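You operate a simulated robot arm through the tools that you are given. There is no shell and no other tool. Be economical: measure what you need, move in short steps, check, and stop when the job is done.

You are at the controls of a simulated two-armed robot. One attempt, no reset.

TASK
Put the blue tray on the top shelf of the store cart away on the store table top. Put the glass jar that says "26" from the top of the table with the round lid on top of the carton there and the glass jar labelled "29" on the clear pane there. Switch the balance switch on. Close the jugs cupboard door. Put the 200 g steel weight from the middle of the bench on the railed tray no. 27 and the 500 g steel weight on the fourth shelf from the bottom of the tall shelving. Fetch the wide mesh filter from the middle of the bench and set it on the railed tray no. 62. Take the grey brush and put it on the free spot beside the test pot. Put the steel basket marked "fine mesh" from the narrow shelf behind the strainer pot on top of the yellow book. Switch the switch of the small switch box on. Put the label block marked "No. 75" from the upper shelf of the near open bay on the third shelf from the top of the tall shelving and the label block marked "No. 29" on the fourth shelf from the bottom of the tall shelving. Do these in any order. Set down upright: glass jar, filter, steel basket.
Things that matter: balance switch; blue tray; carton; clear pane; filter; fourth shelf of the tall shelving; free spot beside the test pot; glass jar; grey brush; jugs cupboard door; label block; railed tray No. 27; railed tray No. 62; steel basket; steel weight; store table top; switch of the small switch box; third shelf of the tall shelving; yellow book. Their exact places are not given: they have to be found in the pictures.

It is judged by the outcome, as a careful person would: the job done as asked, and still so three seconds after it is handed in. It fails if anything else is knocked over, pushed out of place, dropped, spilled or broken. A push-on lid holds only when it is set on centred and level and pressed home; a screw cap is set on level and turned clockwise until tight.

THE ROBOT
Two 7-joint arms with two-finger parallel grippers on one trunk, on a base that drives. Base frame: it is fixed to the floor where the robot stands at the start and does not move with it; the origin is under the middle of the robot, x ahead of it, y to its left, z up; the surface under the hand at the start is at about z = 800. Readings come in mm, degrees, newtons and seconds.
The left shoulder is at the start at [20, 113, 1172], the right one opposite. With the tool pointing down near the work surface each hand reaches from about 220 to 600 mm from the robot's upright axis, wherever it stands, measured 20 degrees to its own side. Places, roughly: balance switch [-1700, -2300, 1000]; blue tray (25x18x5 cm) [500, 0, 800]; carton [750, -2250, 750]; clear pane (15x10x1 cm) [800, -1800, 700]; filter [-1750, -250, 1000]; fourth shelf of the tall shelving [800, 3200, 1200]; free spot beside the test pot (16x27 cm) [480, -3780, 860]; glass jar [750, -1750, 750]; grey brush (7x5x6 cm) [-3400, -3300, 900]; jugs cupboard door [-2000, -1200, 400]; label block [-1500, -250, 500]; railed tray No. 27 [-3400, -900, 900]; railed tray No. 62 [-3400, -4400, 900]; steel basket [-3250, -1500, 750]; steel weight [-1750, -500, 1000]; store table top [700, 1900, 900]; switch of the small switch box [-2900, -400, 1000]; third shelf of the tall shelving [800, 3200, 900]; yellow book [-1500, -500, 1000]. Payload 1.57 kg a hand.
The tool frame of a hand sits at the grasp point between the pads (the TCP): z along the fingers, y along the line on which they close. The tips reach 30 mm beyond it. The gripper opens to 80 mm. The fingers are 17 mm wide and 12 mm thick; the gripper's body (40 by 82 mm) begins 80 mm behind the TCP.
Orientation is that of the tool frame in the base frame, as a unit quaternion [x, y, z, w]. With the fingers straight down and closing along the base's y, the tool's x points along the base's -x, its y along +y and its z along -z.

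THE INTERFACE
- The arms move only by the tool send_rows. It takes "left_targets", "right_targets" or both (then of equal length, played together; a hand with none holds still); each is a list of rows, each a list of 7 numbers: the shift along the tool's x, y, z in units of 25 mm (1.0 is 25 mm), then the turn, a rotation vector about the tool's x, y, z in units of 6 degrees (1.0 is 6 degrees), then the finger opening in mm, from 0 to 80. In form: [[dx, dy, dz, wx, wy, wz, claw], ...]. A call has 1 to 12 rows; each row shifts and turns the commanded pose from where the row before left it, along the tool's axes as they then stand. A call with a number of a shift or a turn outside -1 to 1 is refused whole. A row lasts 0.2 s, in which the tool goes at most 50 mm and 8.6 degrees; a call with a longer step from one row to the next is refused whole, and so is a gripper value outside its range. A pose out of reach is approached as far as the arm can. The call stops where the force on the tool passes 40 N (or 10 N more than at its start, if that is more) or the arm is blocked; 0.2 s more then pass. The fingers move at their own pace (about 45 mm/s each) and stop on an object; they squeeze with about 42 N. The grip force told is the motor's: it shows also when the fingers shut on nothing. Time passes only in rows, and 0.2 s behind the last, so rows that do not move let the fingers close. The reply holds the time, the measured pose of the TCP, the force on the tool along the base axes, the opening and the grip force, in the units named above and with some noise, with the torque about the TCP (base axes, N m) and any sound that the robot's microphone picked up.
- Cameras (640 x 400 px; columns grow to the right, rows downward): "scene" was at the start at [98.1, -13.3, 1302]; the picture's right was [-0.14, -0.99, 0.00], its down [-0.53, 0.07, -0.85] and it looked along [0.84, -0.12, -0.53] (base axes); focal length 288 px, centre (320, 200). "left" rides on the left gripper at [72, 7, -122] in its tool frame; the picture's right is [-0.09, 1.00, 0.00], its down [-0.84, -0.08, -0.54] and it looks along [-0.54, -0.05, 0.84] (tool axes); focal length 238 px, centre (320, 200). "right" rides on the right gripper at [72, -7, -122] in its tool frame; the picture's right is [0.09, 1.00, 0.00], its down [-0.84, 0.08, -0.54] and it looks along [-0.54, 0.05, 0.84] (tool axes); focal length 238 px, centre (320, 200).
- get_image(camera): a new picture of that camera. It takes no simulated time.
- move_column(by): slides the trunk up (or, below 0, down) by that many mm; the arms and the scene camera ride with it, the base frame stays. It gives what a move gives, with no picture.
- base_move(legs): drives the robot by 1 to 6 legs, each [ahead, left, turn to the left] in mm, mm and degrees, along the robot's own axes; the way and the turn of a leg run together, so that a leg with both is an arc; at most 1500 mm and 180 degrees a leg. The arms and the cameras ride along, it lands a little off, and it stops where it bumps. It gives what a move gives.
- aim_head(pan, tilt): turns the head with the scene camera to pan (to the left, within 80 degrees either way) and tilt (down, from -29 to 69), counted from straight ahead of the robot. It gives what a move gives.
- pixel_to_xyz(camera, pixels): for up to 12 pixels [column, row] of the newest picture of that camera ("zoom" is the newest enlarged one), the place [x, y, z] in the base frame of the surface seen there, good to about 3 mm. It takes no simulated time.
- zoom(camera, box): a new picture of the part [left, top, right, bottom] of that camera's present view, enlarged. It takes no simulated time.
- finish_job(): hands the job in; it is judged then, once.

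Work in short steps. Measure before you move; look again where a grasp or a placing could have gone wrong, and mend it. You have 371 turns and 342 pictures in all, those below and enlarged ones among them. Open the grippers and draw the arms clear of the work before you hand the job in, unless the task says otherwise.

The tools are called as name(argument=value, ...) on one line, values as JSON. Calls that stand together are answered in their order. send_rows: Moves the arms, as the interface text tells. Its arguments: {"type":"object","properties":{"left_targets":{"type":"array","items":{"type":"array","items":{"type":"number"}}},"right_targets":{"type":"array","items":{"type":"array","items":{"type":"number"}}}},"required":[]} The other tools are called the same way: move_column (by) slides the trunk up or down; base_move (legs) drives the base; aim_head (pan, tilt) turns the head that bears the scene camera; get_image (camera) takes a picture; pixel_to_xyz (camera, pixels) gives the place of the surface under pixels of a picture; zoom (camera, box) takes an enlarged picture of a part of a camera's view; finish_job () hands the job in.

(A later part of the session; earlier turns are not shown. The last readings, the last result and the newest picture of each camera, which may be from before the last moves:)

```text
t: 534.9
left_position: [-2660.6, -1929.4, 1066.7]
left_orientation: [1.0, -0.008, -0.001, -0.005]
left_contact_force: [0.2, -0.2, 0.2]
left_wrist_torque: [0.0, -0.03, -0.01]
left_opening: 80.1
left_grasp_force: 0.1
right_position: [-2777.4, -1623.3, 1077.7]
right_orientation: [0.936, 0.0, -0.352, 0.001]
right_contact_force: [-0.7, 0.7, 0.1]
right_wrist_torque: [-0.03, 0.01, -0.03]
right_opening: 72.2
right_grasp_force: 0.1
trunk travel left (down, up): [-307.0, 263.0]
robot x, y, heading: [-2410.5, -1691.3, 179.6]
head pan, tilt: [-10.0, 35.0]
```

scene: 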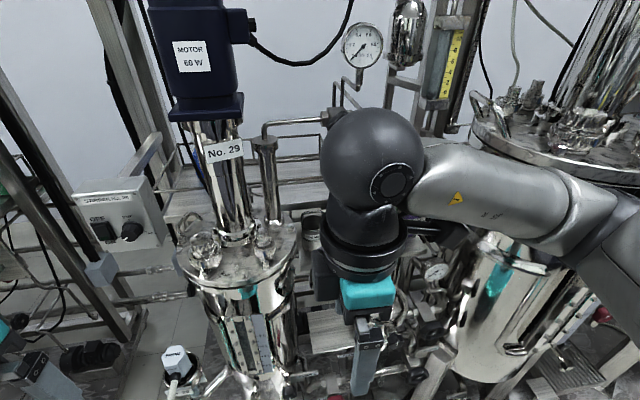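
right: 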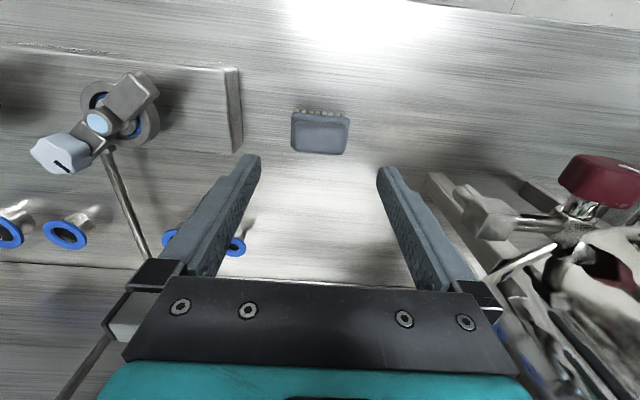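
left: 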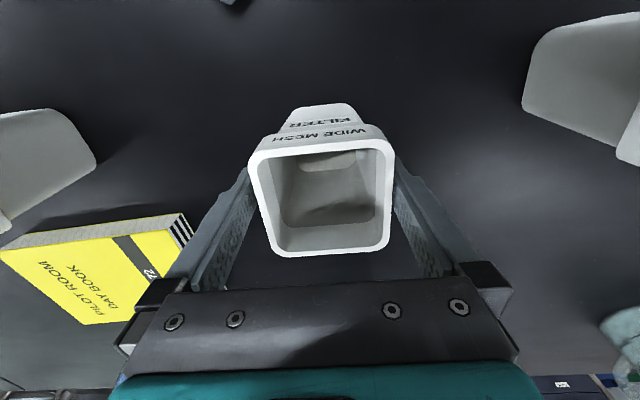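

Tilt is 41°. I take the approach stance (−2529,−1603, heading −170°) and look.

base_move(legs=[[119, -88, 0], [0, 0, 10.4]])

move_column(by=-60)

get_image(camera="right")

get_image(camera="scene")

```text
t: 537.0
left_position: [-2731.1, -1880.9, 1066.1]
left_orientation: [0.997, 0.083, -0.001, -0.005]
left_contact_force: [0.0, -0.4, 0.1]
left_wrist_torque: [0.01, 0.02, 0.01]
left_opening: 80.1
left_grasp_force: 0.0
right_position: [-2902.1, -1601.3, 1077.3]
right_orientation: [0.933, 0.084, -0.349, 0.032]
right_contact_force: [0.4, -0.6, -0.2]
right_wrist_torque: [0.02, 0.02, 0.0]
right_opening: 72.1
right_grasp_force: 0.1
trunk travel left (down, up): [-307.0, 263.0]
robot x, y, heading: [-2532.9, -1606.1, -169.9]
head pan, tilt: [-10.0, 35.0]
```

```text
t: 538.0
left_position: [-2732.1, -1880.6, 1006.1]
left_orientation: [0.997, 0.083, -0.002, -0.004]
left_contact_force: [0.1, 0.2, 0.8]
left_wrist_torque: [0.03, 0.0, -0.01]
left_opening: 80.0
left_grasp_force: 0.1
right_position: [-2902.3, -1600.6, 1017.8]
right_orientation: [0.933, 0.083, -0.349, 0.032]
right_contact_force: [0.4, -0.5, 1.1]
right_wrist_torque: [-0.01, -0.02, -0.02]
right_opening: 72.1
right_grasp_force: 0.0
trunk travel left (down, up): [-247.0, 323.0]
robot x, y, heading: [-2529.4, -1599.9, -169.8]
head pan, tilt: [-10.0, 35.0]
```

```text
198 pictures are left
```

right: 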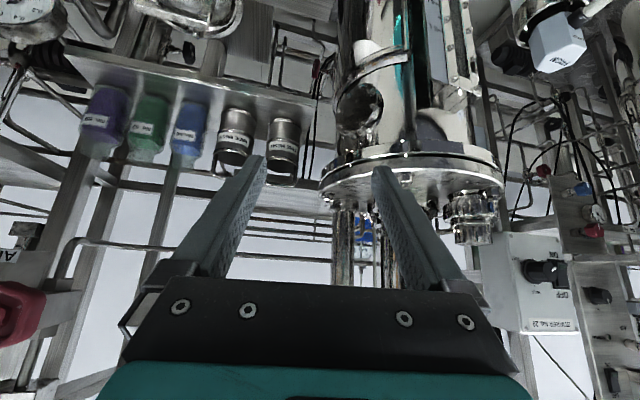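

```text
197 pictures are left
```

scene: 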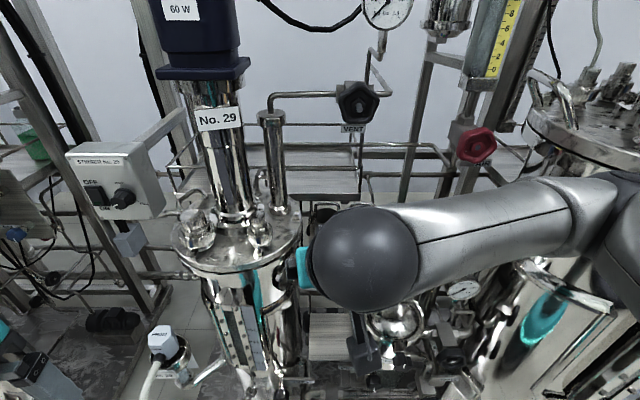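

I measure both baskets in the right picture.

zoom(camera="right", box=[190, 80, 350, 210])

pixel_to_xyz(camera="right", pixels=[[284, 140], [270, 135], [299, 138], [284, 125], [238, 138], [252, 135], [285, 180], [335, 185], [320, 190]])

```text
3.08 times, centred on (270, 145) of right
```

zoom: 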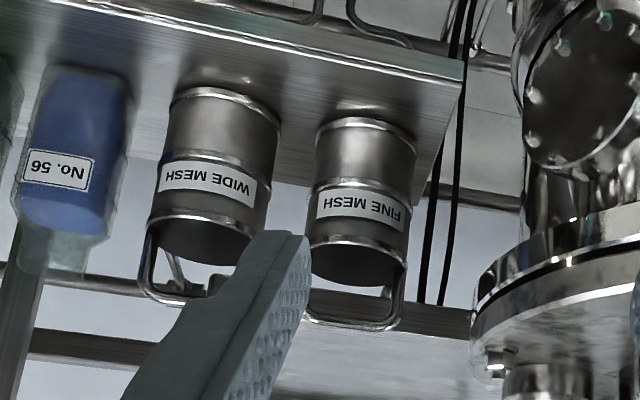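

```text
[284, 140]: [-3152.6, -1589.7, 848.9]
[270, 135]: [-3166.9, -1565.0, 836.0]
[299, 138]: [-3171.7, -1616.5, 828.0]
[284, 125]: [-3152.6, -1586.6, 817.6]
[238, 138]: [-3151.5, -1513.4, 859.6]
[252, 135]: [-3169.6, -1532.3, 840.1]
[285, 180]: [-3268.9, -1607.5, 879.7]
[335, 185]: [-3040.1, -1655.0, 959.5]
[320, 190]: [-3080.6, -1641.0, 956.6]
```

Basket axis ≈ (−3180,−1590), gap to neighbour 27 mm. I move to 110 mm short of it on the approach line.

send_rows(right_targets=[[-0.396, -0.267, 0.892, 0, 0, 0, 72], [-0.396, -0.267, 0.892, 0, 0, 0, 72], [-0.396, -0.267, 0.892, 0, 0, 0, 72], [-0.396, -0.267, 0.892, 0, 0, 0, 72], [-0.396, -0.267, 0.892, 0, 0, 0, 72], [-0.396, -0.267, 0.892, 0, 0, 0, 72], [-0.396, -0.267, 0.892, 0, 0, 0, 72], [-0.396, -0.267, 0.892, 0, 0, 0, 72], [-0.396, -0.267, 0.892, 0, 0, 0, 72]])

get_image(camera="right")

```text
t: 540.0
left_position: [-2732.4, -1881.5, 1006.5]
left_orientation: [0.997, 0.082, -0.001, -0.004]
left_contact_force: [0.6, 0.2, -1.2]
left_wrist_torque: [0.02, 0.02, 0.0]
left_opening: 79.9
left_grasp_force: 0.0
right_position: [-3108.8, -1576.0, 923.8]
right_orientation: [0.933, 0.084, -0.349, 0.031]
right_contact_force: [-0.1, 0.4, -0.1]
right_wrist_torque: [0.02, -0.05, 0.0]
right_opening: 71.9
right_grasp_force: 0.1
trunk travel left (down, up): [-247.0, 323.0]
robot x, y, heading: [-2531.6, -1601.1, -169.9]
head pan, tilt: [-10.0, 35.0]
```

```text
195 pictures are left
```

right: 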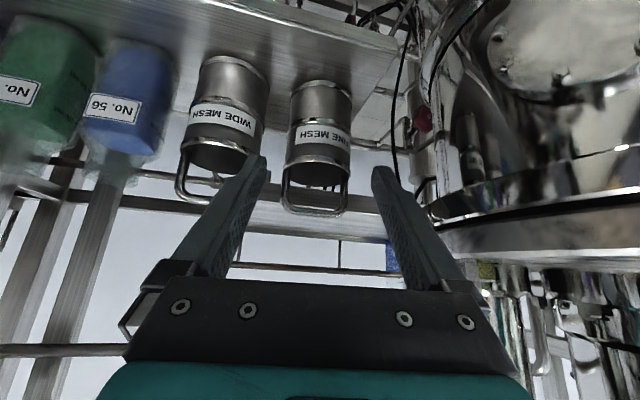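

Centred within 1 mm. To clear the neighbour I set the opening to 66 and advance 105 mm.

send_rows(right_targets=[[0, 0.05, 0, 0, 0, 0, 66], [0, 0, 0.9, 0, 0, 0, 66], [0, 0, 0.9, 0, 0, 0, 66], [0, 0, 0.6, 0, 0, 0, 66]])

get_image(camera="right")

```text
t: 541.0
left_position: [-2732.1, -1881.2, 1006.6]
left_orientation: [0.997, 0.083, -0.002, -0.004]
left_contact_force: [0.8, 0.2, 0.0]
left_wrist_torque: [-0.02, 0.01, 0.0]
left_opening: 80.1
left_grasp_force: 0.1
right_position: [-3148.9, -1585.5, 880.5]
right_orientation: [0.933, 0.084, -0.348, 0.033]
right_contact_force: [-0.1, 0.8, 0.2]
right_wrist_torque: [0.0, -0.03, 0.01]
right_opening: 65.9
right_grasp_force: 0.0
trunk travel left (down, up): [-247.0, 323.0]
robot x, y, heading: [-2534.1, -1606.4, -169.9]
head pan, tilt: [-10.0, 35.0]
```

```text
194 pictures are left
```

right: 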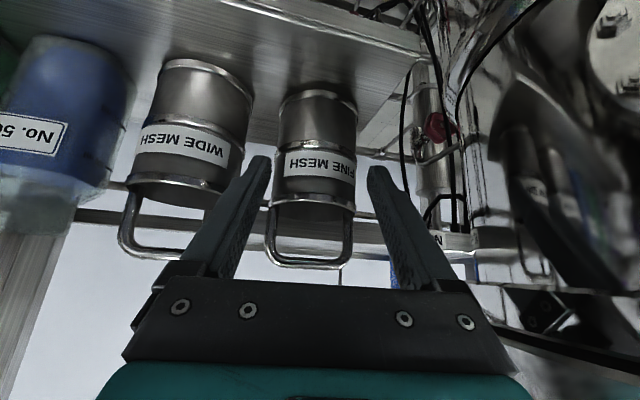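

Fits well. I advance 48 more and close.

send_rows(right_targets=[[0, 0, 0.7, 0, 0, 0, 66], [0, 0, 0.7, 0, 0, 0, 66], [0, 0, 0.5, 0, 0, 0, 66], [0, 0, 0, 0, 0, 0, 35], [0, 0, 0, 0, 0, 0, 35], [0, 0, 0, 0, 0, 0, 35]])

get_image(camera="right")

```text
t: 542.4
left_position: [-2731.3, -1881.7, 1007.4]
left_orientation: [0.997, 0.083, -0.001, -0.004]
left_contact_force: [-0.5, -0.3, -0.6]
left_wrist_torque: [0.01, -0.01, 0.0]
left_opening: 79.9
left_grasp_force: 0.1
right_position: [-3178.3, -1590.5, 844.0]
right_orientation: [0.933, 0.084, -0.348, 0.032]
right_contact_force: [-1.3, 0.3, 1.5]
right_wrist_torque: [0.05, 0.03, -0.02]
right_opening: 62.0
right_grasp_force: 38.1
trunk travel left (down, up): [-247.0, 323.0]
robot x, y, heading: [-2536.9, -1598.7, -170.0]
head pan, tilt: [-10.0, 35.0]
```

```text
193 pictures are left
```

right: 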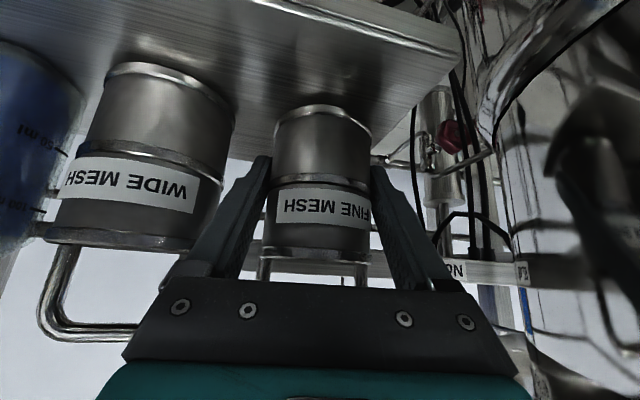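

Gripped (62 mm). I lift 25 with the column, then withdraw along the tool axis.

move_column(by=25)

send_rows(right_targets=[[0, 0, -0.8, 0, 0, 0, 35], [0, 0, -0.9, 0, 0, 0, 35], [0, 0, -0.9, 0, 0, 0, 35], [0, 0, -0.9, 0, 0, 0, 35], [0, 0, -0.9, 0, 0, 0, 35], [0.4, 0.25, -0.9, 0, 0, 0, 35], [0.4, 0.25, -0.9, 0, 0, 0, 35], [0.4, 0.25, -0.9, 0, 0, 0, 35], [0.4, 0.25, -0.9, 0, 0, 0, 35]])

get_image(camera="scene")

```text
t: 543.1
left_position: [-2731.0, -1879.7, 1031.6]
left_orientation: [0.997, 0.083, -0.001, -0.004]
left_contact_force: [0.8, 0.1, -0.4]
left_wrist_torque: [0.01, 0.0, -0.01]
left_opening: 80.1
left_grasp_force: 0.0
right_position: [-3178.6, -1590.1, 869.5]
right_orientation: [0.933, 0.083, -0.348, 0.032]
right_contact_force: [0.1, -0.6, -1.9]
right_wrist_torque: [0.01, -0.04, -0.02]
right_opening: 62.2
right_grasp_force: 42.1
trunk travel left (down, up): [-272.0, 298.0]
robot x, y, heading: [-2532.5, -1601.9, -169.5]
head pan, tilt: [-10.0, 35.0]
```

```text
t: 545.1
left_position: [-2731.8, -1880.0, 1031.7]
left_orientation: [0.997, 0.082, -0.002, -0.004]
left_contact_force: [-0.6, -0.6, 0.2]
left_wrist_torque: [0.02, -0.01, -0.01]
left_opening: 80.1
left_grasp_force: 0.1
right_position: [-3015.3, -1585.7, 992.7]
right_orientation: [0.933, 0.083, -0.349, 0.032]
right_contact_force: [-0.4, 1.4, -1.0]
right_wrist_torque: [-0.02, 0.01, -0.02]
right_opening: 61.5
right_grasp_force: 41.5
trunk travel left (down, up): [-272.0, 298.0]
robot x, y, heading: [-2533.4, -1602.2, -169.7]
head pan, tilt: [-10.0, 35.0]
```

```text
192 pictures are left
```

scene: 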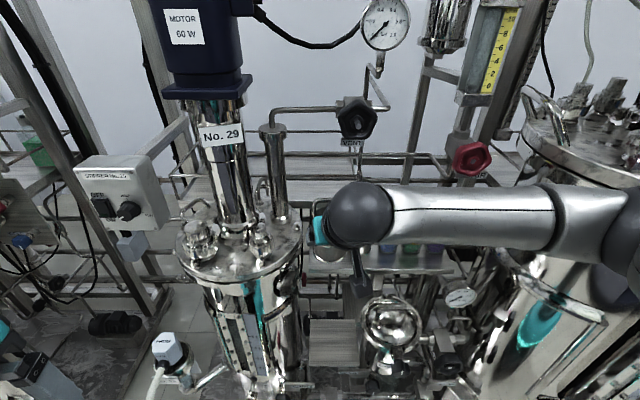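

Basket held. I back out and go to y≈−450 to look for the small switch box near (−2900,−400).

base_move(legs=[[-260, 0, 0], [0, 0, -10.3], [0, -1080, 0]])

aim_head(pan=20, tilt=20)

get_image(camera="scene")

aim_head(pan=-20, tilt=30)

get_image(camera="scene")

```text
t: 552.8
left_position: [-2519.5, -714.4, 1032.2]
left_orientation: [1.0, -0.007, -0.002, -0.004]
left_contact_force: [-0.3, 0.0, 0.0]
left_wrist_torque: [0.0, 0.03, -0.02]
left_opening: 80.0
left_grasp_force: 0.0
right_position: [-2746.5, -376.7, 992.8]
right_orientation: [0.936, 0.0, -0.351, 0.0]
right_contact_force: [0.0, -0.4, -1.1]
right_wrist_torque: [0.0, -0.01, 0.01]
right_opening: 61.4
right_grasp_force: 42.2
trunk travel left (down, up): [-272.0, 298.0]
robot x, y, heading: [-2278.6, -474.1, 179.9]
head pan, tilt: [-10.0, 35.0]
```

```text
t: 553.7
left_position: [-2519.8, -715.6, 1030.8]
left_orientation: [1.0, -0.007, 0.0, -0.005]
left_contact_force: [1.0, -0.3, 0.7]
left_wrist_torque: [-0.02, 0.01, 0.0]
left_opening: 80.0
left_grasp_force: 0.0
right_position: [-2746.7, -375.8, 991.4]
right_orientation: [0.937, 0.001, -0.35, 0.001]
right_contact_force: [-0.3, 0.3, -0.3]
right_wrist_torque: [-0.02, 0.0, -0.01]
right_opening: 61.6
right_grasp_force: 41.8
trunk travel left (down, up): [-272.0, 298.0]
robot x, y, heading: [-2270.4, -476.5, 180.0]
head pan, tilt: [20.0, 20.0]
```

```text
191 pictures are left
```

scene: 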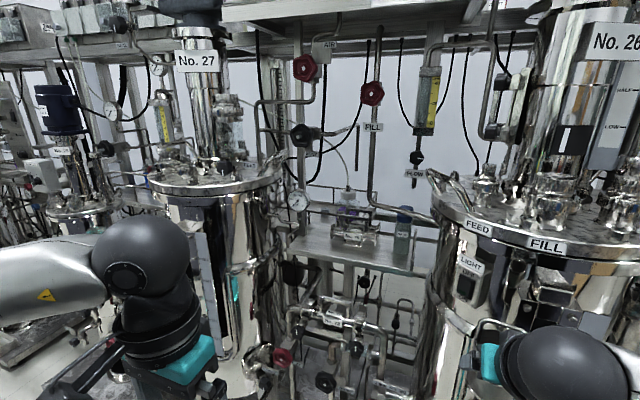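

```text
t: 554.8
left_position: [-2519.2, -715.6, 1031.8]
left_orientation: [1.0, -0.007, -0.001, -0.005]
left_contact_force: [-0.3, -0.4, 0.0]
left_wrist_torque: [0.05, 0.01, -0.01]
left_opening: 80.0
left_grasp_force: 0.0
right_position: [-2746.8, -375.3, 992.3]
right_orientation: [0.937, 0.0, -0.35, 0.001]
right_contact_force: [-0.8, -1.0, -1.0]
right_wrist_torque: [0.02, -0.01, 0.01]
right_opening: 61.8
right_grasp_force: 42.1
trunk travel left (down, up): [-272.0, 298.0]
robot x, y, heading: [-2276.7, -479.8, 179.9]
head pan, tilt: [-20.0, 30.0]
```

```text
190 pictures are left
```

scene: 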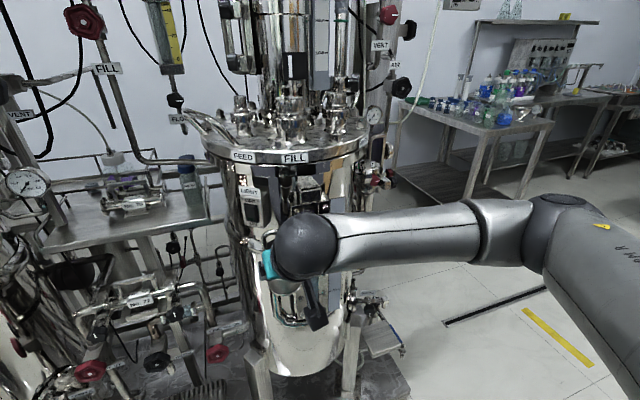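

A small box "LIGHT" with a rocker is on vessel 26 at (250,200). I zoom.

zoom(camera="scene", box=[220, 165, 290, 240])

pixel_to_xyz(camera="scene", pixels=[[250, 190], [248, 205], [252, 215], [243, 210], [258, 210], [250, 225]])

```text
5.33 times, centred on (255, 202) of scene
```

zoom: 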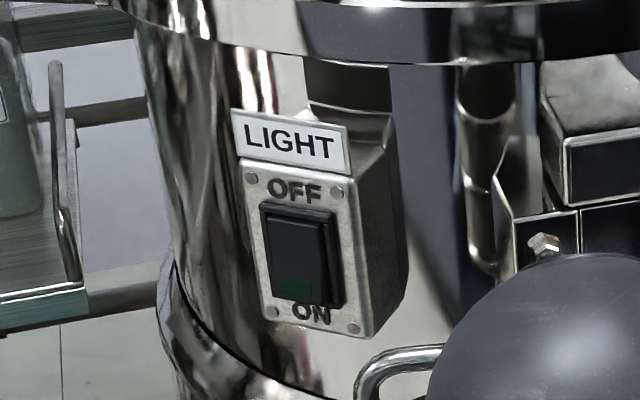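

```text
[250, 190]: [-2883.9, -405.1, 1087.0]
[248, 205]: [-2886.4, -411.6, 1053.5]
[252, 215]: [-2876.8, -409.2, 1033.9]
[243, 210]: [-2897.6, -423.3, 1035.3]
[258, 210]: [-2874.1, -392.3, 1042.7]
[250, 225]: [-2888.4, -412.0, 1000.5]
```

The LIGHT switch is the small switch box: ON is at the bottom, P≈(−2882,−408,1030), facing (+0.8,−0.6). I take a stance at heading 143° and tilt the free left hand.

send_rows(right_targets=[[0.755, 0, -0.656, 0, 0, 0, 35], [0.755, 0, -0.656, 0, 0, 0, 35], [0.755, 0, -0.656, 0, 0, 0, 35], [0, 0, 0, 0, 0, 0, 35]])

base_move(legs=[[78, 136, 0], [0, 0, -37]])

send_rows(left_targets=[[-1, -0.5, 0, 0, 0, 0, 0], [-1, -0.5, 0, 0, 0, 0, 0], [-1, -0.5, 0, 0, 0, 0, 0], [-1, -0.5, 0, 0, 0, 0, 0], [-1, -0.5, 0, 0, 0, 0, 0], [-1, -0.5, 0, 0, 0, 0, 0], [0, 0, 0, 0, -1, 0, 0], [0, 0, 0, 0, -1, 0, 0], [0, 0, 0, 0, -1, 0, 0], [0, 0, 0, 0, -1, 0, 0], [0, 0, 0, 0, -1, 0, 0], [0, 0, 0, 0, -1, 0, 0]])

aim_head(pan=0, tilt=30)

get_image(camera="scene")

```text
t: 555.8
left_position: [-2518.6, -715.0, 1031.3]
left_orientation: [1.0, -0.007, -0.001, -0.004]
left_contact_force: [-0.5, -0.4, -0.3]
left_wrist_torque: [0.01, -0.02, -0.01]
left_opening: 80.0
left_grasp_force: 0.1
right_position: [-2671.2, -374.7, 992.6]
right_orientation: [0.937, 0.0, -0.349, 0.0]
right_contact_force: [-0.1, -0.4, -1.3]
right_wrist_torque: [0.04, -0.01, 0.0]
right_opening: 61.7
right_grasp_force: 41.6
trunk travel left (down, up): [-272.0, 298.0]
robot x, y, heading: [-2273.1, -475.7, 179.9]
head pan, tilt: [-20.0, 30.0]
```

```text
t: 559.0
left_position: [-2690.4, -659.0, 1031.0]
left_orientation: [0.947, -0.321, 0.001, -0.004]
left_contact_force: [0.2, 0.0, -0.4]
left_wrist_torque: [-0.01, 0.01, -0.01]
left_opening: 80.2
left_grasp_force: 0.0
right_position: [-2609.5, -294.3, 993.0]
right_orientation: [0.889, -0.294, -0.333, -0.109]
right_contact_force: [-0.3, 0.1, -0.7]
right_wrist_torque: [0.02, 0.03, -0.02]
right_opening: 61.7
right_grasp_force: 42.2
trunk travel left (down, up): [-272.0, 298.0]
robot x, y, heading: [-2351.7, -618.5, 143.3]
head pan, tilt: [-20.0, 30.0]
```

```text
t: 561.6
left_position: [-2764.5, -507.5, 1034.1]
left_orientation: [0.901, -0.303, -0.293, -0.104]
left_contact_force: [0.9, 0.6, 0.5]
left_wrist_torque: [0.0, -0.03, -0.01]
left_opening: 0.0
left_grasp_force: 21.3
right_position: [-2609.2, -294.9, 992.7]
right_orientation: [0.889, -0.295, -0.333, -0.11]
right_contact_force: [-0.6, 0.1, -1.3]
right_wrist_torque: [0.0, 0.03, 0.01]
right_opening: 61.7
right_grasp_force: 42.5
trunk travel left (down, up): [-272.0, 298.0]
robot x, y, heading: [-2348.8, -617.8, 143.3]
head pan, tilt: [-20.0, 30.0]
```

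```text
t: 562.4
left_position: [-2764.9, -508.2, 1032.9]
left_orientation: [0.901, -0.303, -0.292, -0.104]
left_contact_force: [0.1, -0.1, 0.5]
left_wrist_torque: [0.02, -0.01, 0.03]
left_opening: 0.0
left_grasp_force: 21.1
right_position: [-2608.2, -295.1, 992.8]
right_orientation: [0.889, -0.295, -0.333, -0.109]
right_contact_force: [0.0, 0.0, -0.4]
right_wrist_torque: [-0.01, -0.03, 0.0]
right_opening: 61.4
right_grasp_force: 41.5
trunk travel left (down, up): [-272.0, 298.0]
robot x, y, heading: [-2351.0, -612.1, 143.3]
head pan, tilt: [0.0, 30.0]
```

```text
188 pictures are left
```

scene: 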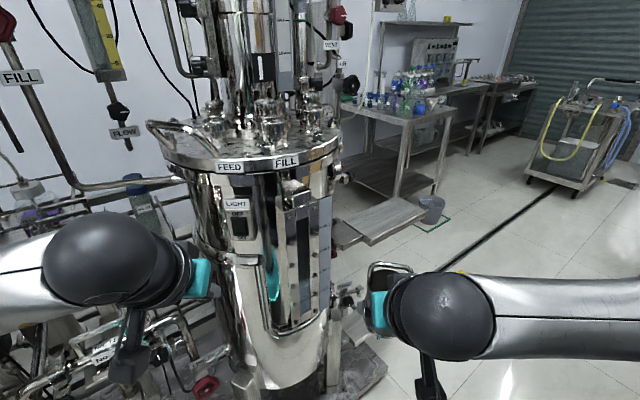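

I zoom on the switch and measure it anew.

zoom(camera="scene", box=[190, 190, 280, 290])

pixel_to_xyz(camera="scene", pixels=[[239, 218], [239, 228], [239, 235], [231, 237], [247, 236], [228, 225], [251, 225]])

get_image(camera="left")

```text
4.00 times, centred on (235, 240) of scene
```

zoom: 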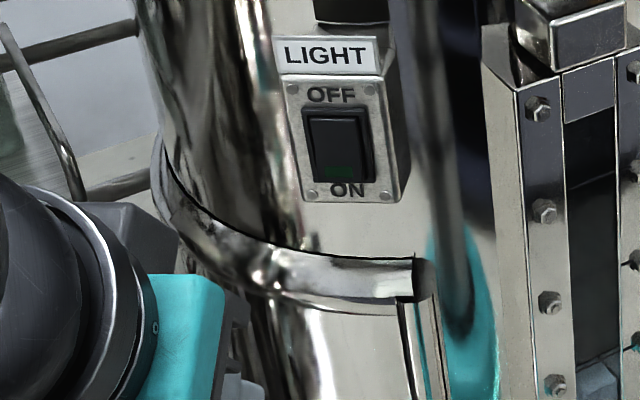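

```text
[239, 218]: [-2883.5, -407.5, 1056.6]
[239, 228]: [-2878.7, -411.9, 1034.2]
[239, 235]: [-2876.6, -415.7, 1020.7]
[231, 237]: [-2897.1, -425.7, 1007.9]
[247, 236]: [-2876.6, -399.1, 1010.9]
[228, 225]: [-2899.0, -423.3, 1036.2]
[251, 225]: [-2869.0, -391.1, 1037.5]
```

```text
186 pictures are left
```

left: 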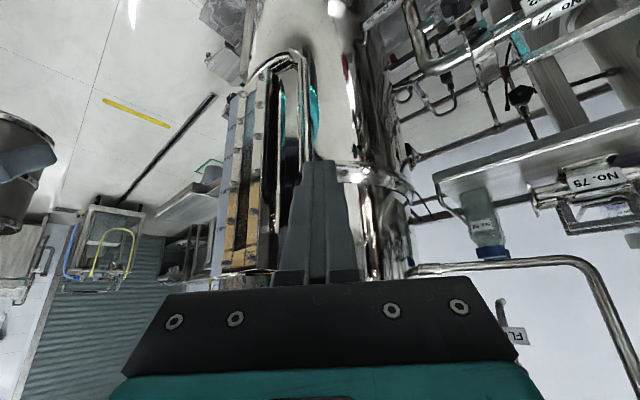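

I bring the fist to 15 mm in front of the ON end.

send_rows(left_targets=[[-0.936, -0.084, 0.519, 0, 0, 0, 0], [-0.936, -0.084, 0.519, 0, 0, 0, 0], [-0.936, -0.084, 0.519, 0, 0, 0, 0], [-0.936, -0.084, 0.519, 0, 0, 0, 0]])

zoom(camera="scene", box=[170, 180, 300, 290])

```text
t: 563.4
left_position: [-2844.2, -437.4, 1046.0]
left_orientation: [0.901, -0.304, -0.292, -0.103]
left_contact_force: [-0.1, 0.2, 0.3]
left_wrist_torque: [0.01, -0.01, 0.0]
left_opening: 0.2
left_grasp_force: 21.6
right_position: [-2608.8, -294.5, 993.3]
right_orientation: [0.889, -0.295, -0.332, -0.11]
right_contact_force: [0.3, -0.2, -0.9]
right_wrist_torque: [-0.04, -0.02, -0.01]
right_opening: 61.5
right_grasp_force: 41.7
trunk travel left (down, up): [-272.0, 298.0]
robot x, y, heading: [-2350.1, -615.1, 143.3]
head pan, tilt: [0.0, 30.0]
```

```text
3.64 times, centred on (235, 235) of scene
```

zoom: 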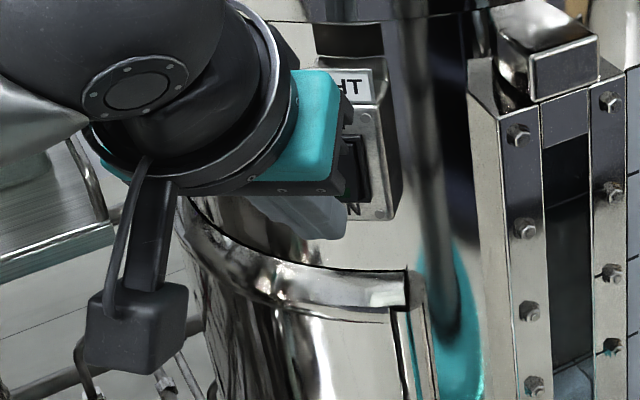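

I push straight forward in 4 mm steps.

send_rows(left_targets=[[-0.129, 0, 0.094, 0, 0, 0, 0], [-0.129, 0, 0.094, 0, 0, 0, 0], [-0.129, 0, 0.094, 0, 0, 0, 0], [-0.129, 0, 0.094, 0, 0, 0, 0], [-0.129, 0, 0.094, 0, 0, 0, 0]])

```text
t: 564.6
left_position: [-2859.5, -426.7, 1045.1]
left_orientation: [0.901, -0.304, -0.292, -0.104]
left_contact_force: [4.1, -3.7, 0.2]
left_wrist_torque: [-0.05, -0.07, 0.02]
left_opening: 0.0
left_grasp_force: 20.7
right_position: [-2608.9, -296.0, 993.3]
right_orientation: [0.889, -0.294, -0.333, -0.109]
right_contact_force: [0.5, -0.6, -1.4]
right_wrist_torque: [0.01, -0.03, -0.01]
right_opening: 61.3
right_grasp_force: 41.9
trunk travel left (down, up): [-272.0, 298.0]
robot x, y, heading: [-2349.8, -613.4, 143.5]
head pan, tilt: [0.0, 30.0]
heard: click
```

Click heard. I withdraw and check the lamp.

send_rows(left_targets=[[0.6, 0, -0.45, 0, 0, 0, 0], [0.8, 0, -0.6, 0, 0, 0, 0], [0.8, 0, -0.6, 0, 0, 0, 0], [0.8, 0, -0.6, 0, 0, 0, 0], [0.8, 0, -0.6, 0, 0, 0, 0], [0.8, 0, -0.6, 0, 0, 0, 0]])

zoom(camera="scene", box=[190, 170, 300, 280])

```text
t: 566.0
left_position: [-2744.7, -513.1, 1046.0]
left_orientation: [0.901, -0.303, -0.291, -0.104]
left_contact_force: [0.3, 0.3, -0.4]
left_wrist_torque: [-0.04, 0.02, 0.0]
left_opening: 0.2
left_grasp_force: 20.8
right_position: [-2608.9, -295.1, 992.8]
right_orientation: [0.889, -0.295, -0.332, -0.109]
right_contact_force: [0.8, -0.4, -0.4]
right_wrist_torque: [0.03, -0.01, 0.01]
right_opening: 61.2
right_grasp_force: 41.7
trunk travel left (down, up): [-272.0, 298.0]
robot x, y, heading: [-2351.3, -612.8, 143.2]
head pan, tilt: [0.0, 30.0]
```

```text
3.64 times, centred on (245, 225) of scene
```

zoom: 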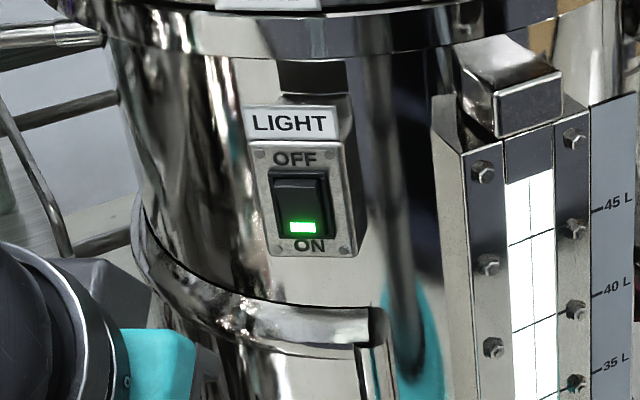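

LIGHT is on. I turn to the island with the basket and un-tilt the left hand.

base_move(legs=[[0, 0, -143.3]])

send_rows(left_targets=[[0, 0, 0, 0, 1, 0, 80], [0, 0, 0, 0, 1, 0, 80], [0, 0, 0, 0, 1, 0, 80], [0, 0, 0, 0, 1, 0, 80], [0, 0, 0, 0, 1, 0, 80], [0, 0, 0, 0, 1, 0, 80], [1, 0.5, 0, 0, 0, 0, 80], [1, 0.5, 0, 0, 0, 0, 80], [0, 0, 0, 0, 0, 0, 80]])

aim_head(pan=0, tilt=40)

get_image(camera="scene")

```text
t: 572.3
left_position: [-1974.0, -464.1, 1046.2]
left_orientation: [0.009, 0.951, -0.009, 0.309]
left_contact_force: [0.8, -0.3, 0.2]
left_wrist_torque: [0.0, 0.05, -0.03]
left_opening: 0.0
left_grasp_force: 21.7
right_position: [-1954.7, -720.2, 992.5]
right_orientation: [0.004, 0.937, 0.0, 0.35]
right_contact_force: [-0.2, 0.2, -0.8]
right_wrist_torque: [-0.02, 0.04, 0.02]
right_opening: 61.4
right_grasp_force: 41.7
trunk travel left (down, up): [-272.0, 298.0]
robot x, y, heading: [-2354.0, -611.8, -0.5]
head pan, tilt: [0.0, 30.0]
```

```text
t: 574.3
left_position: [-2023.4, -439.6, 1046.0]
left_orientation: [0.01, 1.0, -0.005, 0.001]
left_contact_force: [-0.7, 0.4, -1.2]
left_wrist_torque: [0.0, 0.01, -0.03]
left_opening: 80.1
left_grasp_force: 0.1
right_position: [-1955.8, -720.0, 992.4]
right_orientation: [0.003, 0.936, -0.001, 0.352]
right_contact_force: [0.4, -0.2, -1.0]
right_wrist_torque: [-0.02, 0.03, -0.02]
right_opening: 61.2
right_grasp_force: 41.9
trunk travel left (down, up): [-272.0, 298.0]
robot x, y, heading: [-2351.5, -615.1, -0.4]
head pan, tilt: [0.0, 30.0]
```

```text
t: 575.0
left_position: [-2024.9, -438.4, 1046.1]
left_orientation: [0.011, 1.0, -0.005, 0.001]
left_contact_force: [-0.8, 0.0, -0.3]
left_wrist_torque: [0.01, 0.02, -0.02]
left_opening: 79.9
left_grasp_force: 0.1
right_position: [-1956.3, -720.1, 992.7]
right_orientation: [0.004, 0.936, -0.001, 0.351]
right_contact_force: [-0.3, 0.1, -1.2]
right_wrist_torque: [0.0, 0.01, -0.03]
right_opening: 61.3
right_grasp_force: 42.6
trunk travel left (down, up): [-272.0, 298.0]
robot x, y, heading: [-2348.7, -613.6, -0.6]
head pan, tilt: [0.0, 40.0]
```

```text
183 pictures are left
```

scene: 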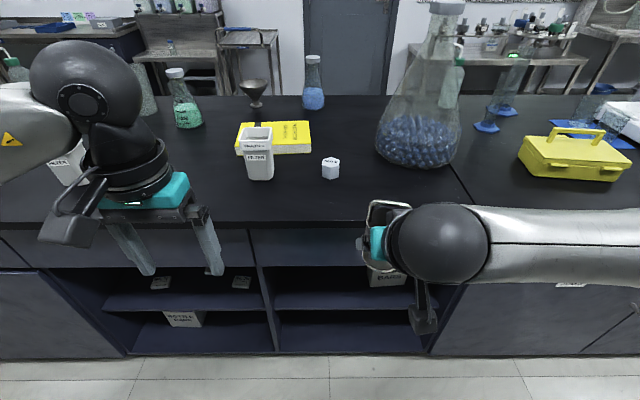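

I zoom to measure the book top and the filter and 500 g weight near it.

zoom(camera="scene", box=[220, 105, 360, 195])

pixel_to_xyz(camera="scene", pixels=[[308, 123], [310, 148], [279, 123], [279, 150], [245, 125], [294, 135], [329, 158], [338, 162], [323, 162], [331, 172], [400, 130], [268, 130]])

```text
4.44 times, centred on (290, 150) of scene
```

zoom: 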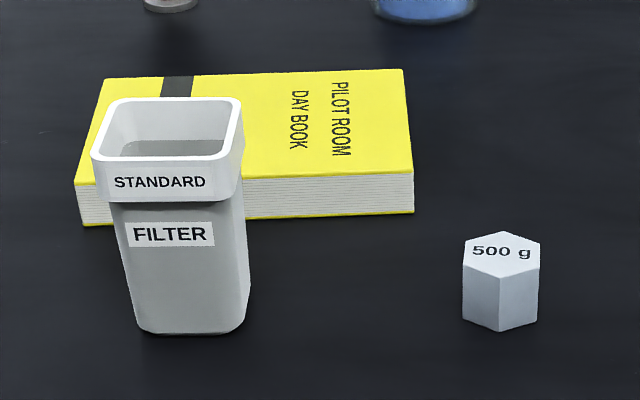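

```text
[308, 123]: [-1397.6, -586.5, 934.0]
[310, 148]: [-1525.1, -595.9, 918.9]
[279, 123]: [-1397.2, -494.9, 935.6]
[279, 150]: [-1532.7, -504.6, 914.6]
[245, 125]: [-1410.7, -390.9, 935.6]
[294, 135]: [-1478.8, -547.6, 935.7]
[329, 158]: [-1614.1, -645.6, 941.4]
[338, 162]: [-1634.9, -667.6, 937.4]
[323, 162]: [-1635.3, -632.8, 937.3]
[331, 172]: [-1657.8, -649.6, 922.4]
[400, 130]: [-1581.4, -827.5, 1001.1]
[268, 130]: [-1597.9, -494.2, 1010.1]
```

Book top z 935; I'll set the basket at (−1475,−550). I raise 80 and drive up.

move_column(by=80)

base_move(legs=[[0, 165, 0.5], [250, 0, 0]])

send_rows(right_targets=[[-0.755, 0, 0.656, 0, 0, 0, 35], [-0.755, 0, 0.656, 0, 0, 0, 35], [-0.755, 0, 0.656, 0, 0, 0, 35], [-0.755, 0, 0.656, 0, 0, 0, 35], [-0.755, 0, 0.656, 0, 0, 0, 35], [-0.755, 0, 0.656, 0, 0, 0, 35], [-0.755, 0, 0.656, 0, 0, 0, 35], [-0.755, 0, 0.656, 0, 0, 0, 35]])

get_image(camera="scene")

get_image(camera="right")

```text
t: 576.2
left_position: [-2022.9, -438.1, 1126.7]
left_orientation: [0.011, 1.0, -0.004, 0.0]
left_contact_force: [0.4, 0.2, 0.6]
left_wrist_torque: [-0.03, 0.0, -0.01]
left_opening: 80.2
left_grasp_force: 0.0
right_position: [-1956.4, -719.7, 1072.5]
right_orientation: [0.003, 0.937, -0.001, 0.35]
right_contact_force: [0.3, 0.2, -1.5]
right_wrist_torque: [0.0, 0.05, 0.0]
right_opening: 61.1
right_grasp_force: 41.6
trunk travel left (down, up): [-352.0, 218.0]
robot x, y, heading: [-2350.7, -619.0, -0.5]
head pan, tilt: [0.0, 40.0]
```

```text
t: 579.1
left_position: [-1774.3, -274.7, 1125.6]
left_orientation: [0.007, 1.0, -0.004, 0.001]
left_contact_force: [-0.1, -0.5, 0.3]
left_wrist_torque: [-0.02, 0.01, 0.0]
left_opening: 80.0
left_grasp_force: 0.0
right_position: [-1704.1, -556.2, 1072.9]
right_orientation: [0.001, 0.937, 0.0, 0.351]
right_contact_force: [0.9, 0.1, -0.8]
right_wrist_torque: [0.01, 0.03, 0.01]
right_opening: 61.4
right_grasp_force: 42.1
trunk travel left (down, up): [-352.0, 218.0]
robot x, y, heading: [-2100.9, -455.2, 0.1]
head pan, tilt: [0.0, 40.0]
```

```text
t: 580.9
left_position: [-1774.9, -274.3, 1126.2]
left_orientation: [0.008, 1.0, -0.006, 0.0]
left_contact_force: [-0.2, 0.1, 0.3]
left_wrist_torque: [0.01, 0.03, -0.02]
left_opening: 79.9
left_grasp_force: 0.0
right_position: [-1505.0, -554.9, 1073.9]
right_orientation: [0.001, 0.937, 0.001, 0.35]
right_contact_force: [0.2, 0.3, -0.9]
right_wrist_torque: [0.02, -0.03, 0.01]
right_opening: 61.3
right_grasp_force: 41.8
trunk travel left (down, up): [-352.0, 218.0]
robot x, y, heading: [-2100.1, -452.4, -0.1]
head pan, tilt: [0.0, 40.0]
```

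```text
181 pictures are left
```

scene: 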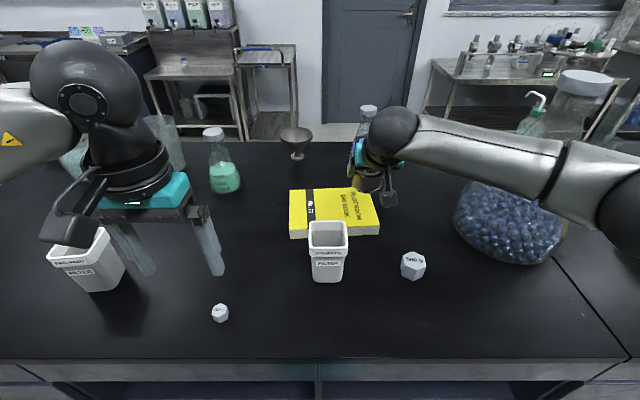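

```text
180 pictures are left
```

right: 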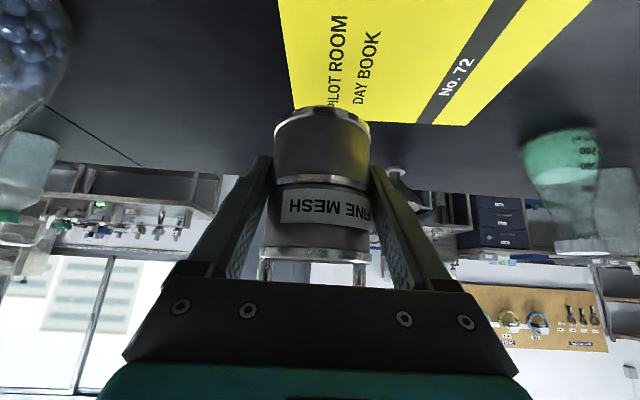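

I re-measure the book's right side and shift to its middle, then lower.

pixel_to_xyz(camera="scene", pixels=[[378, 224], [352, 192], [296, 194], [292, 228], [350, 226], [300, 210], [345, 208]])

send_rows(right_targets=[[-0.755, 0.1, 0.656, 0, 0, 0, 35], [-0.2, 0.1, 0.17, 0, 0, 0, 35], [0.656, 0, 0.755, 0, 0, 0, 35], [0.656, 0, 0.755, 0, 0, 0, 35], [0.525, 0, 0.604, 0, 0, 0, 35], [0, 0, 0, 0, 0, 0, 35]])

get_image(camera="right")

```text
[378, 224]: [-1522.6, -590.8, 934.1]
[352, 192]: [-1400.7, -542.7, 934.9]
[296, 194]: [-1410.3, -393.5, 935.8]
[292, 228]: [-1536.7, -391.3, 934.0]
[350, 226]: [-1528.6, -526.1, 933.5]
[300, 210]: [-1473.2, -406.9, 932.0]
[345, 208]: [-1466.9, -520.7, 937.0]
```

```text
t: 582.3
left_position: [-1775.2, -272.7, 1125.6]
left_orientation: [0.008, 1.0, -0.004, 0.001]
left_contact_force: [-0.6, 0.0, -0.7]
left_wrist_torque: [-0.01, 0.0, -0.01]
left_opening: 80.0
left_grasp_force: 0.0
right_position: [-1474.0, -550.1, 1002.0]
right_orientation: [0.0, 0.937, 0.001, 0.35]
right_contact_force: [-0.4, 0.0, -0.9]
right_wrist_torque: [0.01, 0.02, 0.0]
right_opening: 61.2
right_grasp_force: 42.3
trunk travel left (down, up): [-352.0, 218.0]
robot x, y, heading: [-2104.8, -449.4, -0.1]
head pan, tilt: [0.0, 40.0]
```

```text
179 pictures are left
```

right: 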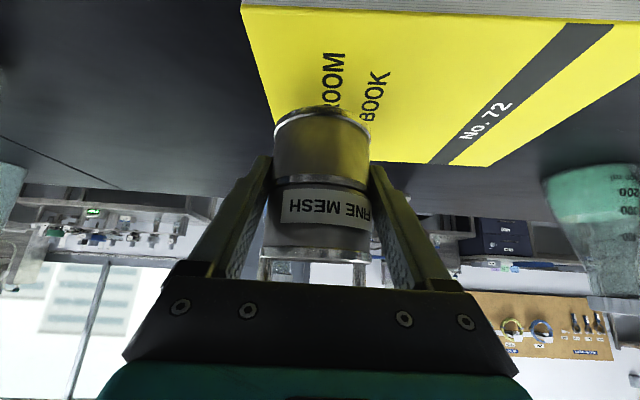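

I nudge 5 mm toward the book's middle and lower with small steps.

send_rows(right_targets=[[0.236, 0.2, 0.272, 0, 0, 0, 35], [0.21, 0, 0.24, 0, 0, 0, 35], [0.052, 0, 0.06, 0, 0, 0, 35], [0, 0, 0, 0, 0, 0, 35]])

```text
t: 583.3
left_position: [-1774.2, -273.3, 1126.5]
left_orientation: [0.008, 1.0, -0.005, 0.001]
left_contact_force: [-0.4, -0.2, 0.7]
left_wrist_torque: [-0.03, 0.02, -0.03]
left_opening: 80.0
left_grasp_force: 0.0
right_position: [-1472.7, -545.8, 984.6]
right_orientation: [0.001, 0.937, 0.0, 0.351]
right_contact_force: [-0.3, -0.4, -0.3]
right_wrist_torque: [-0.02, 0.01, 0.05]
right_opening: 61.2
right_grasp_force: 42.1
trunk travel left (down, up): [-352.0, 218.0]
robot x, y, heading: [-2100.3, -454.5, -0.0]
head pan, tilt: [0.0, 40.0]
```

send_rows(right_targets=[[0.04, 0, 0.045, 0, 0, 0, 35], [0.04, 0, 0.045, 0, 0, 0, 35], [0, 0, 0, 0, 0, 0, 35]])

```text
t: 584.1
left_position: [-1774.7, -273.6, 1126.6]
left_orientation: [0.008, 1.0, -0.004, 0.001]
left_contact_force: [-1.2, -0.1, 0.5]
left_wrist_torque: [-0.02, -0.01, 0.01]
left_opening: 80.0
left_grasp_force: 0.0
right_position: [-1475.1, -546.3, 981.6]
right_orientation: [0.001, 0.937, 0.001, 0.35]
right_contact_force: [0.2, -0.5, -0.6]
right_wrist_torque: [-0.02, 0.02, 0.0]
right_opening: 61.1
right_grasp_force: 41.7
trunk travel left (down, up): [-352.0, 218.0]
robot x, y, heading: [-2103.6, -454.1, -0.1]
head pan, tilt: [0.0, 40.0]
```

send_rows(right_targets=[[0.04, 0, 0.045, 0, 0, 0, 35], [0.04, 0, 0.045, 0, 0, 0, 35], [0, 0, 0, 0, 0, 0, 35]])

get_image(camera="right")

```text
t: 584.9
left_position: [-1775.5, -274.5, 1126.0]
left_orientation: [0.008, 1.0, -0.005, 0.0]
left_contact_force: [-0.2, 0.3, 1.2]
left_wrist_torque: [0.02, 0.02, -0.01]
left_opening: 79.8
left_grasp_force: 0.0
right_position: [-1473.7, -545.6, 978.0]
right_orientation: [0.0, 0.937, 0.001, 0.351]
right_contact_force: [-0.2, -0.4, 2.1]
right_wrist_torque: [0.08, -0.03, -0.01]
right_opening: 61.2
right_grasp_force: 42.2
trunk travel left (down, up): [-352.0, 218.0]
robot x, y, heading: [-2103.6, -450.6, -0.2]
head pan, tilt: [0.0, 40.0]
```

```text
178 pictures are left
```

right: 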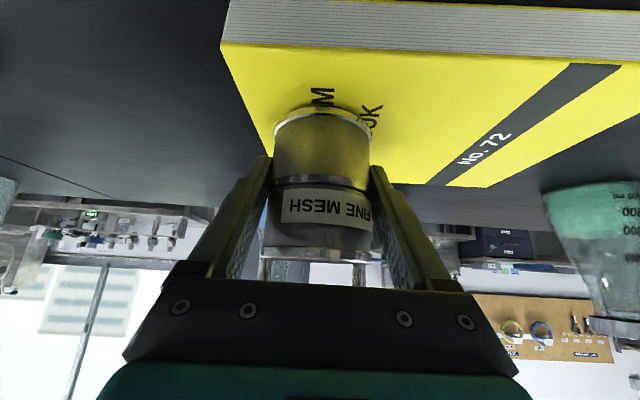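

Contact (+3 N). I open and withdraw along the tool axis.

send_rows(right_targets=[[0, 0, 0, 0, 0, 0, 66], [0, 0, 0, 0, 0, 0, 76], [0, 0, 0, 0, 0, 0, 76], [0, 0, -0.5, 0, 0, 0, 76], [0, 0, -0.9, 0, 0, 0, 76], [0, 0, -0.9, 0, 0, 0, 76], [0, 0, -0.9, 0, 0, 0, 76], [0, 0, -0.9, 0, 0, 0, 76], [0, 0, -0.9, 0, 0, 0, 76]])

get_image(camera="scene")

```text
t: 586.9
left_position: [-1775.2, -275.2, 1126.6]
left_orientation: [0.008, 1.0, -0.004, 0.001]
left_contact_force: [0.5, -0.3, 0.7]
left_wrist_torque: [0.01, 0.01, -0.03]
left_opening: 79.9
left_grasp_force: 0.0
right_position: [-1556.2, -545.8, 1073.2]
right_orientation: [0.0, 0.936, 0.001, 0.351]
right_contact_force: [-0.4, -0.2, 0.6]
right_wrist_torque: [-0.05, 0.03, 0.01]
right_opening: 76.2
right_grasp_force: 0.1
trunk travel left (down, up): [-352.0, 218.0]
robot x, y, heading: [-2104.0, -452.4, -0.0]
head pan, tilt: [0.0, 40.0]
```

```text
177 pictures are left
```

scene: 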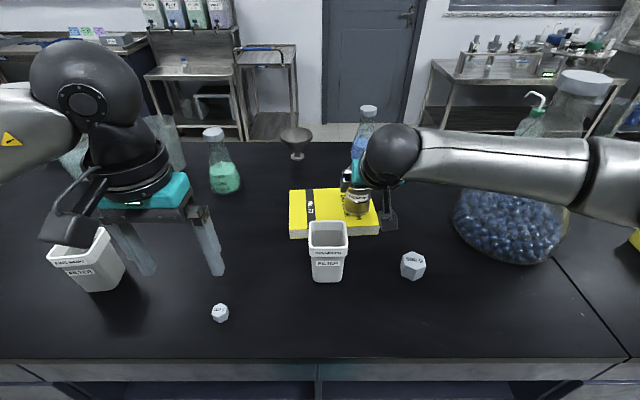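

Basket stands on the book. Now the 500 g weight: I shift the right hand to y≈−648, un-tilt it and look.

send_rows(right_targets=[[0, -1, 0, 0, 0, 0, 70], [0, -1, 0, 0, 0, 0, 70], [0, -1, 0, 0, 0, 0, 70], [0, -1.0, 0, 0, 0, 0, 70], [0, 0, 0, 0, 0.981, 0, 70], [0, 0, 0, 0, 0.981, 0, 70], [0, 0, 0, 0, 0.981, 0, 70], [0, 0, 0, 0, 0.981, 0, 70], [0, 0, 0, 0, 0.981, 0, 70], [0, 0, 0, 0, 0.981, 0, 70], [0, 0, 0, 0, 0.981, 0, 70]])

send_rows(right_targets=[[0.8, 0, 0.5, 0, 0, 0, 70], [0.8, 0, 0.5, 0, 0, 0, 70], [0.8, 0, 0.5, 0, 0, 0, 70], [0.8, 0, 0.5, 0, 0, 0, 70]])

get_image(camera="right")

```text
t: 589.3
left_position: [-1775.0, -273.3, 1126.1]
left_orientation: [0.007, 1.0, -0.006, 0.001]
left_contact_force: [1.3, 0.1, -0.7]
left_wrist_torque: [0.01, -0.05, -0.02]
left_opening: 79.9
left_grasp_force: 0.0
right_position: [-1555.8, -644.0, 1072.4]
right_orientation: [0.0, 1.0, 0.0, -0.003]
right_contact_force: [0.0, -0.2, -0.7]
right_wrist_torque: [-0.03, 0.0, 0.0]
right_opening: 70.0
right_grasp_force: 0.0
trunk travel left (down, up): [-352.0, 218.0]
robot x, y, heading: [-2098.8, -451.5, -0.7]
head pan, tilt: [0.0, 40.0]
```

```text
t: 590.3
left_position: [-1775.1, -273.4, 1125.6]
left_orientation: [0.008, 1.0, -0.004, 0.001]
left_contact_force: [-0.2, 0.7, 0.7]
left_wrist_torque: [0.01, -0.04, 0.01]
left_opening: 80.2
left_grasp_force: 0.0
right_position: [-1634.1, -646.1, 1023.0]
right_orientation: [0.0, 1.0, 0.001, -0.002]
right_contact_force: [0.1, -0.4, -0.1]
right_wrist_torque: [0.01, -0.01, 0.02]
right_opening: 69.9
right_grasp_force: 0.1
trunk travel left (down, up): [-352.0, 218.0]
robot x, y, heading: [-2103.2, -450.5, -0.1]
head pan, tilt: [0.0, 40.0]
```

```text
176 pictures are left
```

right: 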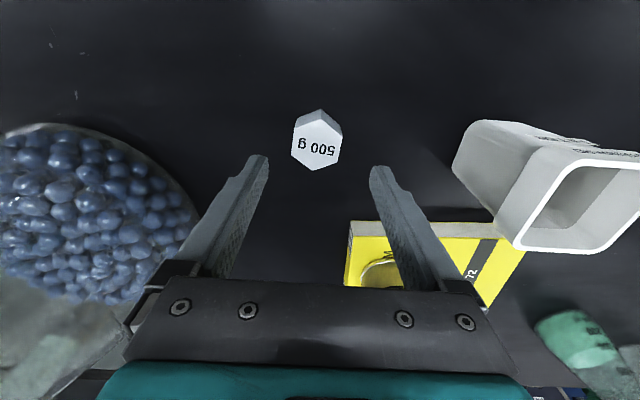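

Aligned to ~3 mm. I correct, go down to z≈934 and grip.

send_rows(right_targets=[[0, -0.11, 0.6, 0, 0, 0, 70], [0, 0, 1, 0, 0, 0, 70], [0, 0, 1, 0, 0, 0, 70], [0, 0, 0.95, 0, 0, 0, 70], [0, 0, 0, 0, 0, 0, 20], [0, 0, 0, 0, 0, 0, 20], [0, 0, 0, 0, 0, 0, 20], [0, 0, 0, 0, 0, 0, 20]])

send_rows(right_targets=[[0, 0, -1, 0, 0, 0, 20], [0, 0, -1, 0, 0, 0, 20], [0, 0, -1, 0, 0, 0, 20], [0, 0, -1, 0, 0, 0, 20], [0, 0, -1, 0, 0, 0, 20], [1, -0.5, -1, 0, 0, 0, 20], [1, -0.5, -1, 0, 0, 0, 20], [1, -0.5, 0, 0, 0, 0, 20], [1, -0.5, 0, 0, 0, 0, 20]])

get_image(camera="right")

```text
t: 592.1
left_position: [-1773.5, -273.5, 1126.9]
left_orientation: [0.009, 1.0, -0.004, 0.001]
left_contact_force: [0.0, -0.4, 0.4]
left_wrist_torque: [-0.02, 0.02, 0.01]
left_opening: 80.0
left_grasp_force: 0.1
right_position: [-1635.9, -648.5, 933.8]
right_orientation: [0.001, 1.0, 0.001, -0.002]
right_contact_force: [-0.4, -1.0, 0.2]
right_wrist_torque: [-0.04, -0.04, -0.03]
right_opening: 44.2
right_grasp_force: 36.3
trunk travel left (down, up): [-352.0, 218.0]
robot x, y, heading: [-2100.8, -449.1, 0.0]
head pan, tilt: [0.0, 40.0]
```

```text
t: 594.1
left_position: [-1775.7, -275.5, 1126.7]
left_orientation: [0.007, 1.0, -0.004, 0.0]
left_contact_force: [-0.8, -0.2, -0.1]
left_wrist_torque: [0.02, 0.0, -0.01]
left_opening: 80.1
left_grasp_force: 0.1
right_position: [-1736.7, -700.1, 1110.3]
right_orientation: [0.0, 1.0, 0.001, -0.002]
right_contact_force: [-0.6, 0.2, -4.9]
right_wrist_torque: [-0.01, 0.01, 0.02]
right_opening: 43.4
right_grasp_force: 41.9
trunk travel left (down, up): [-352.0, 218.0]
robot x, y, heading: [-2099.9, -451.0, -0.3]
head pan, tilt: [0.0, 40.0]
```

```text
175 pictures are left
```

right: 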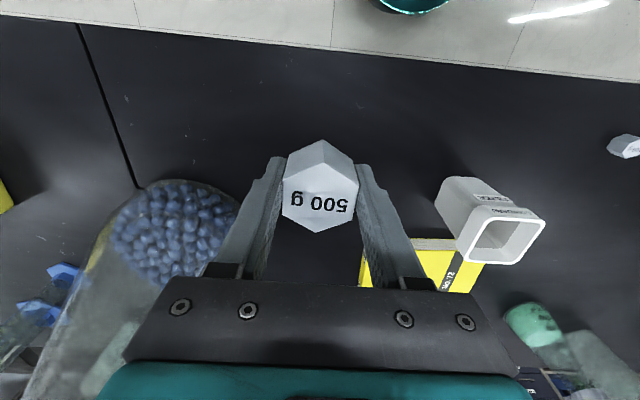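

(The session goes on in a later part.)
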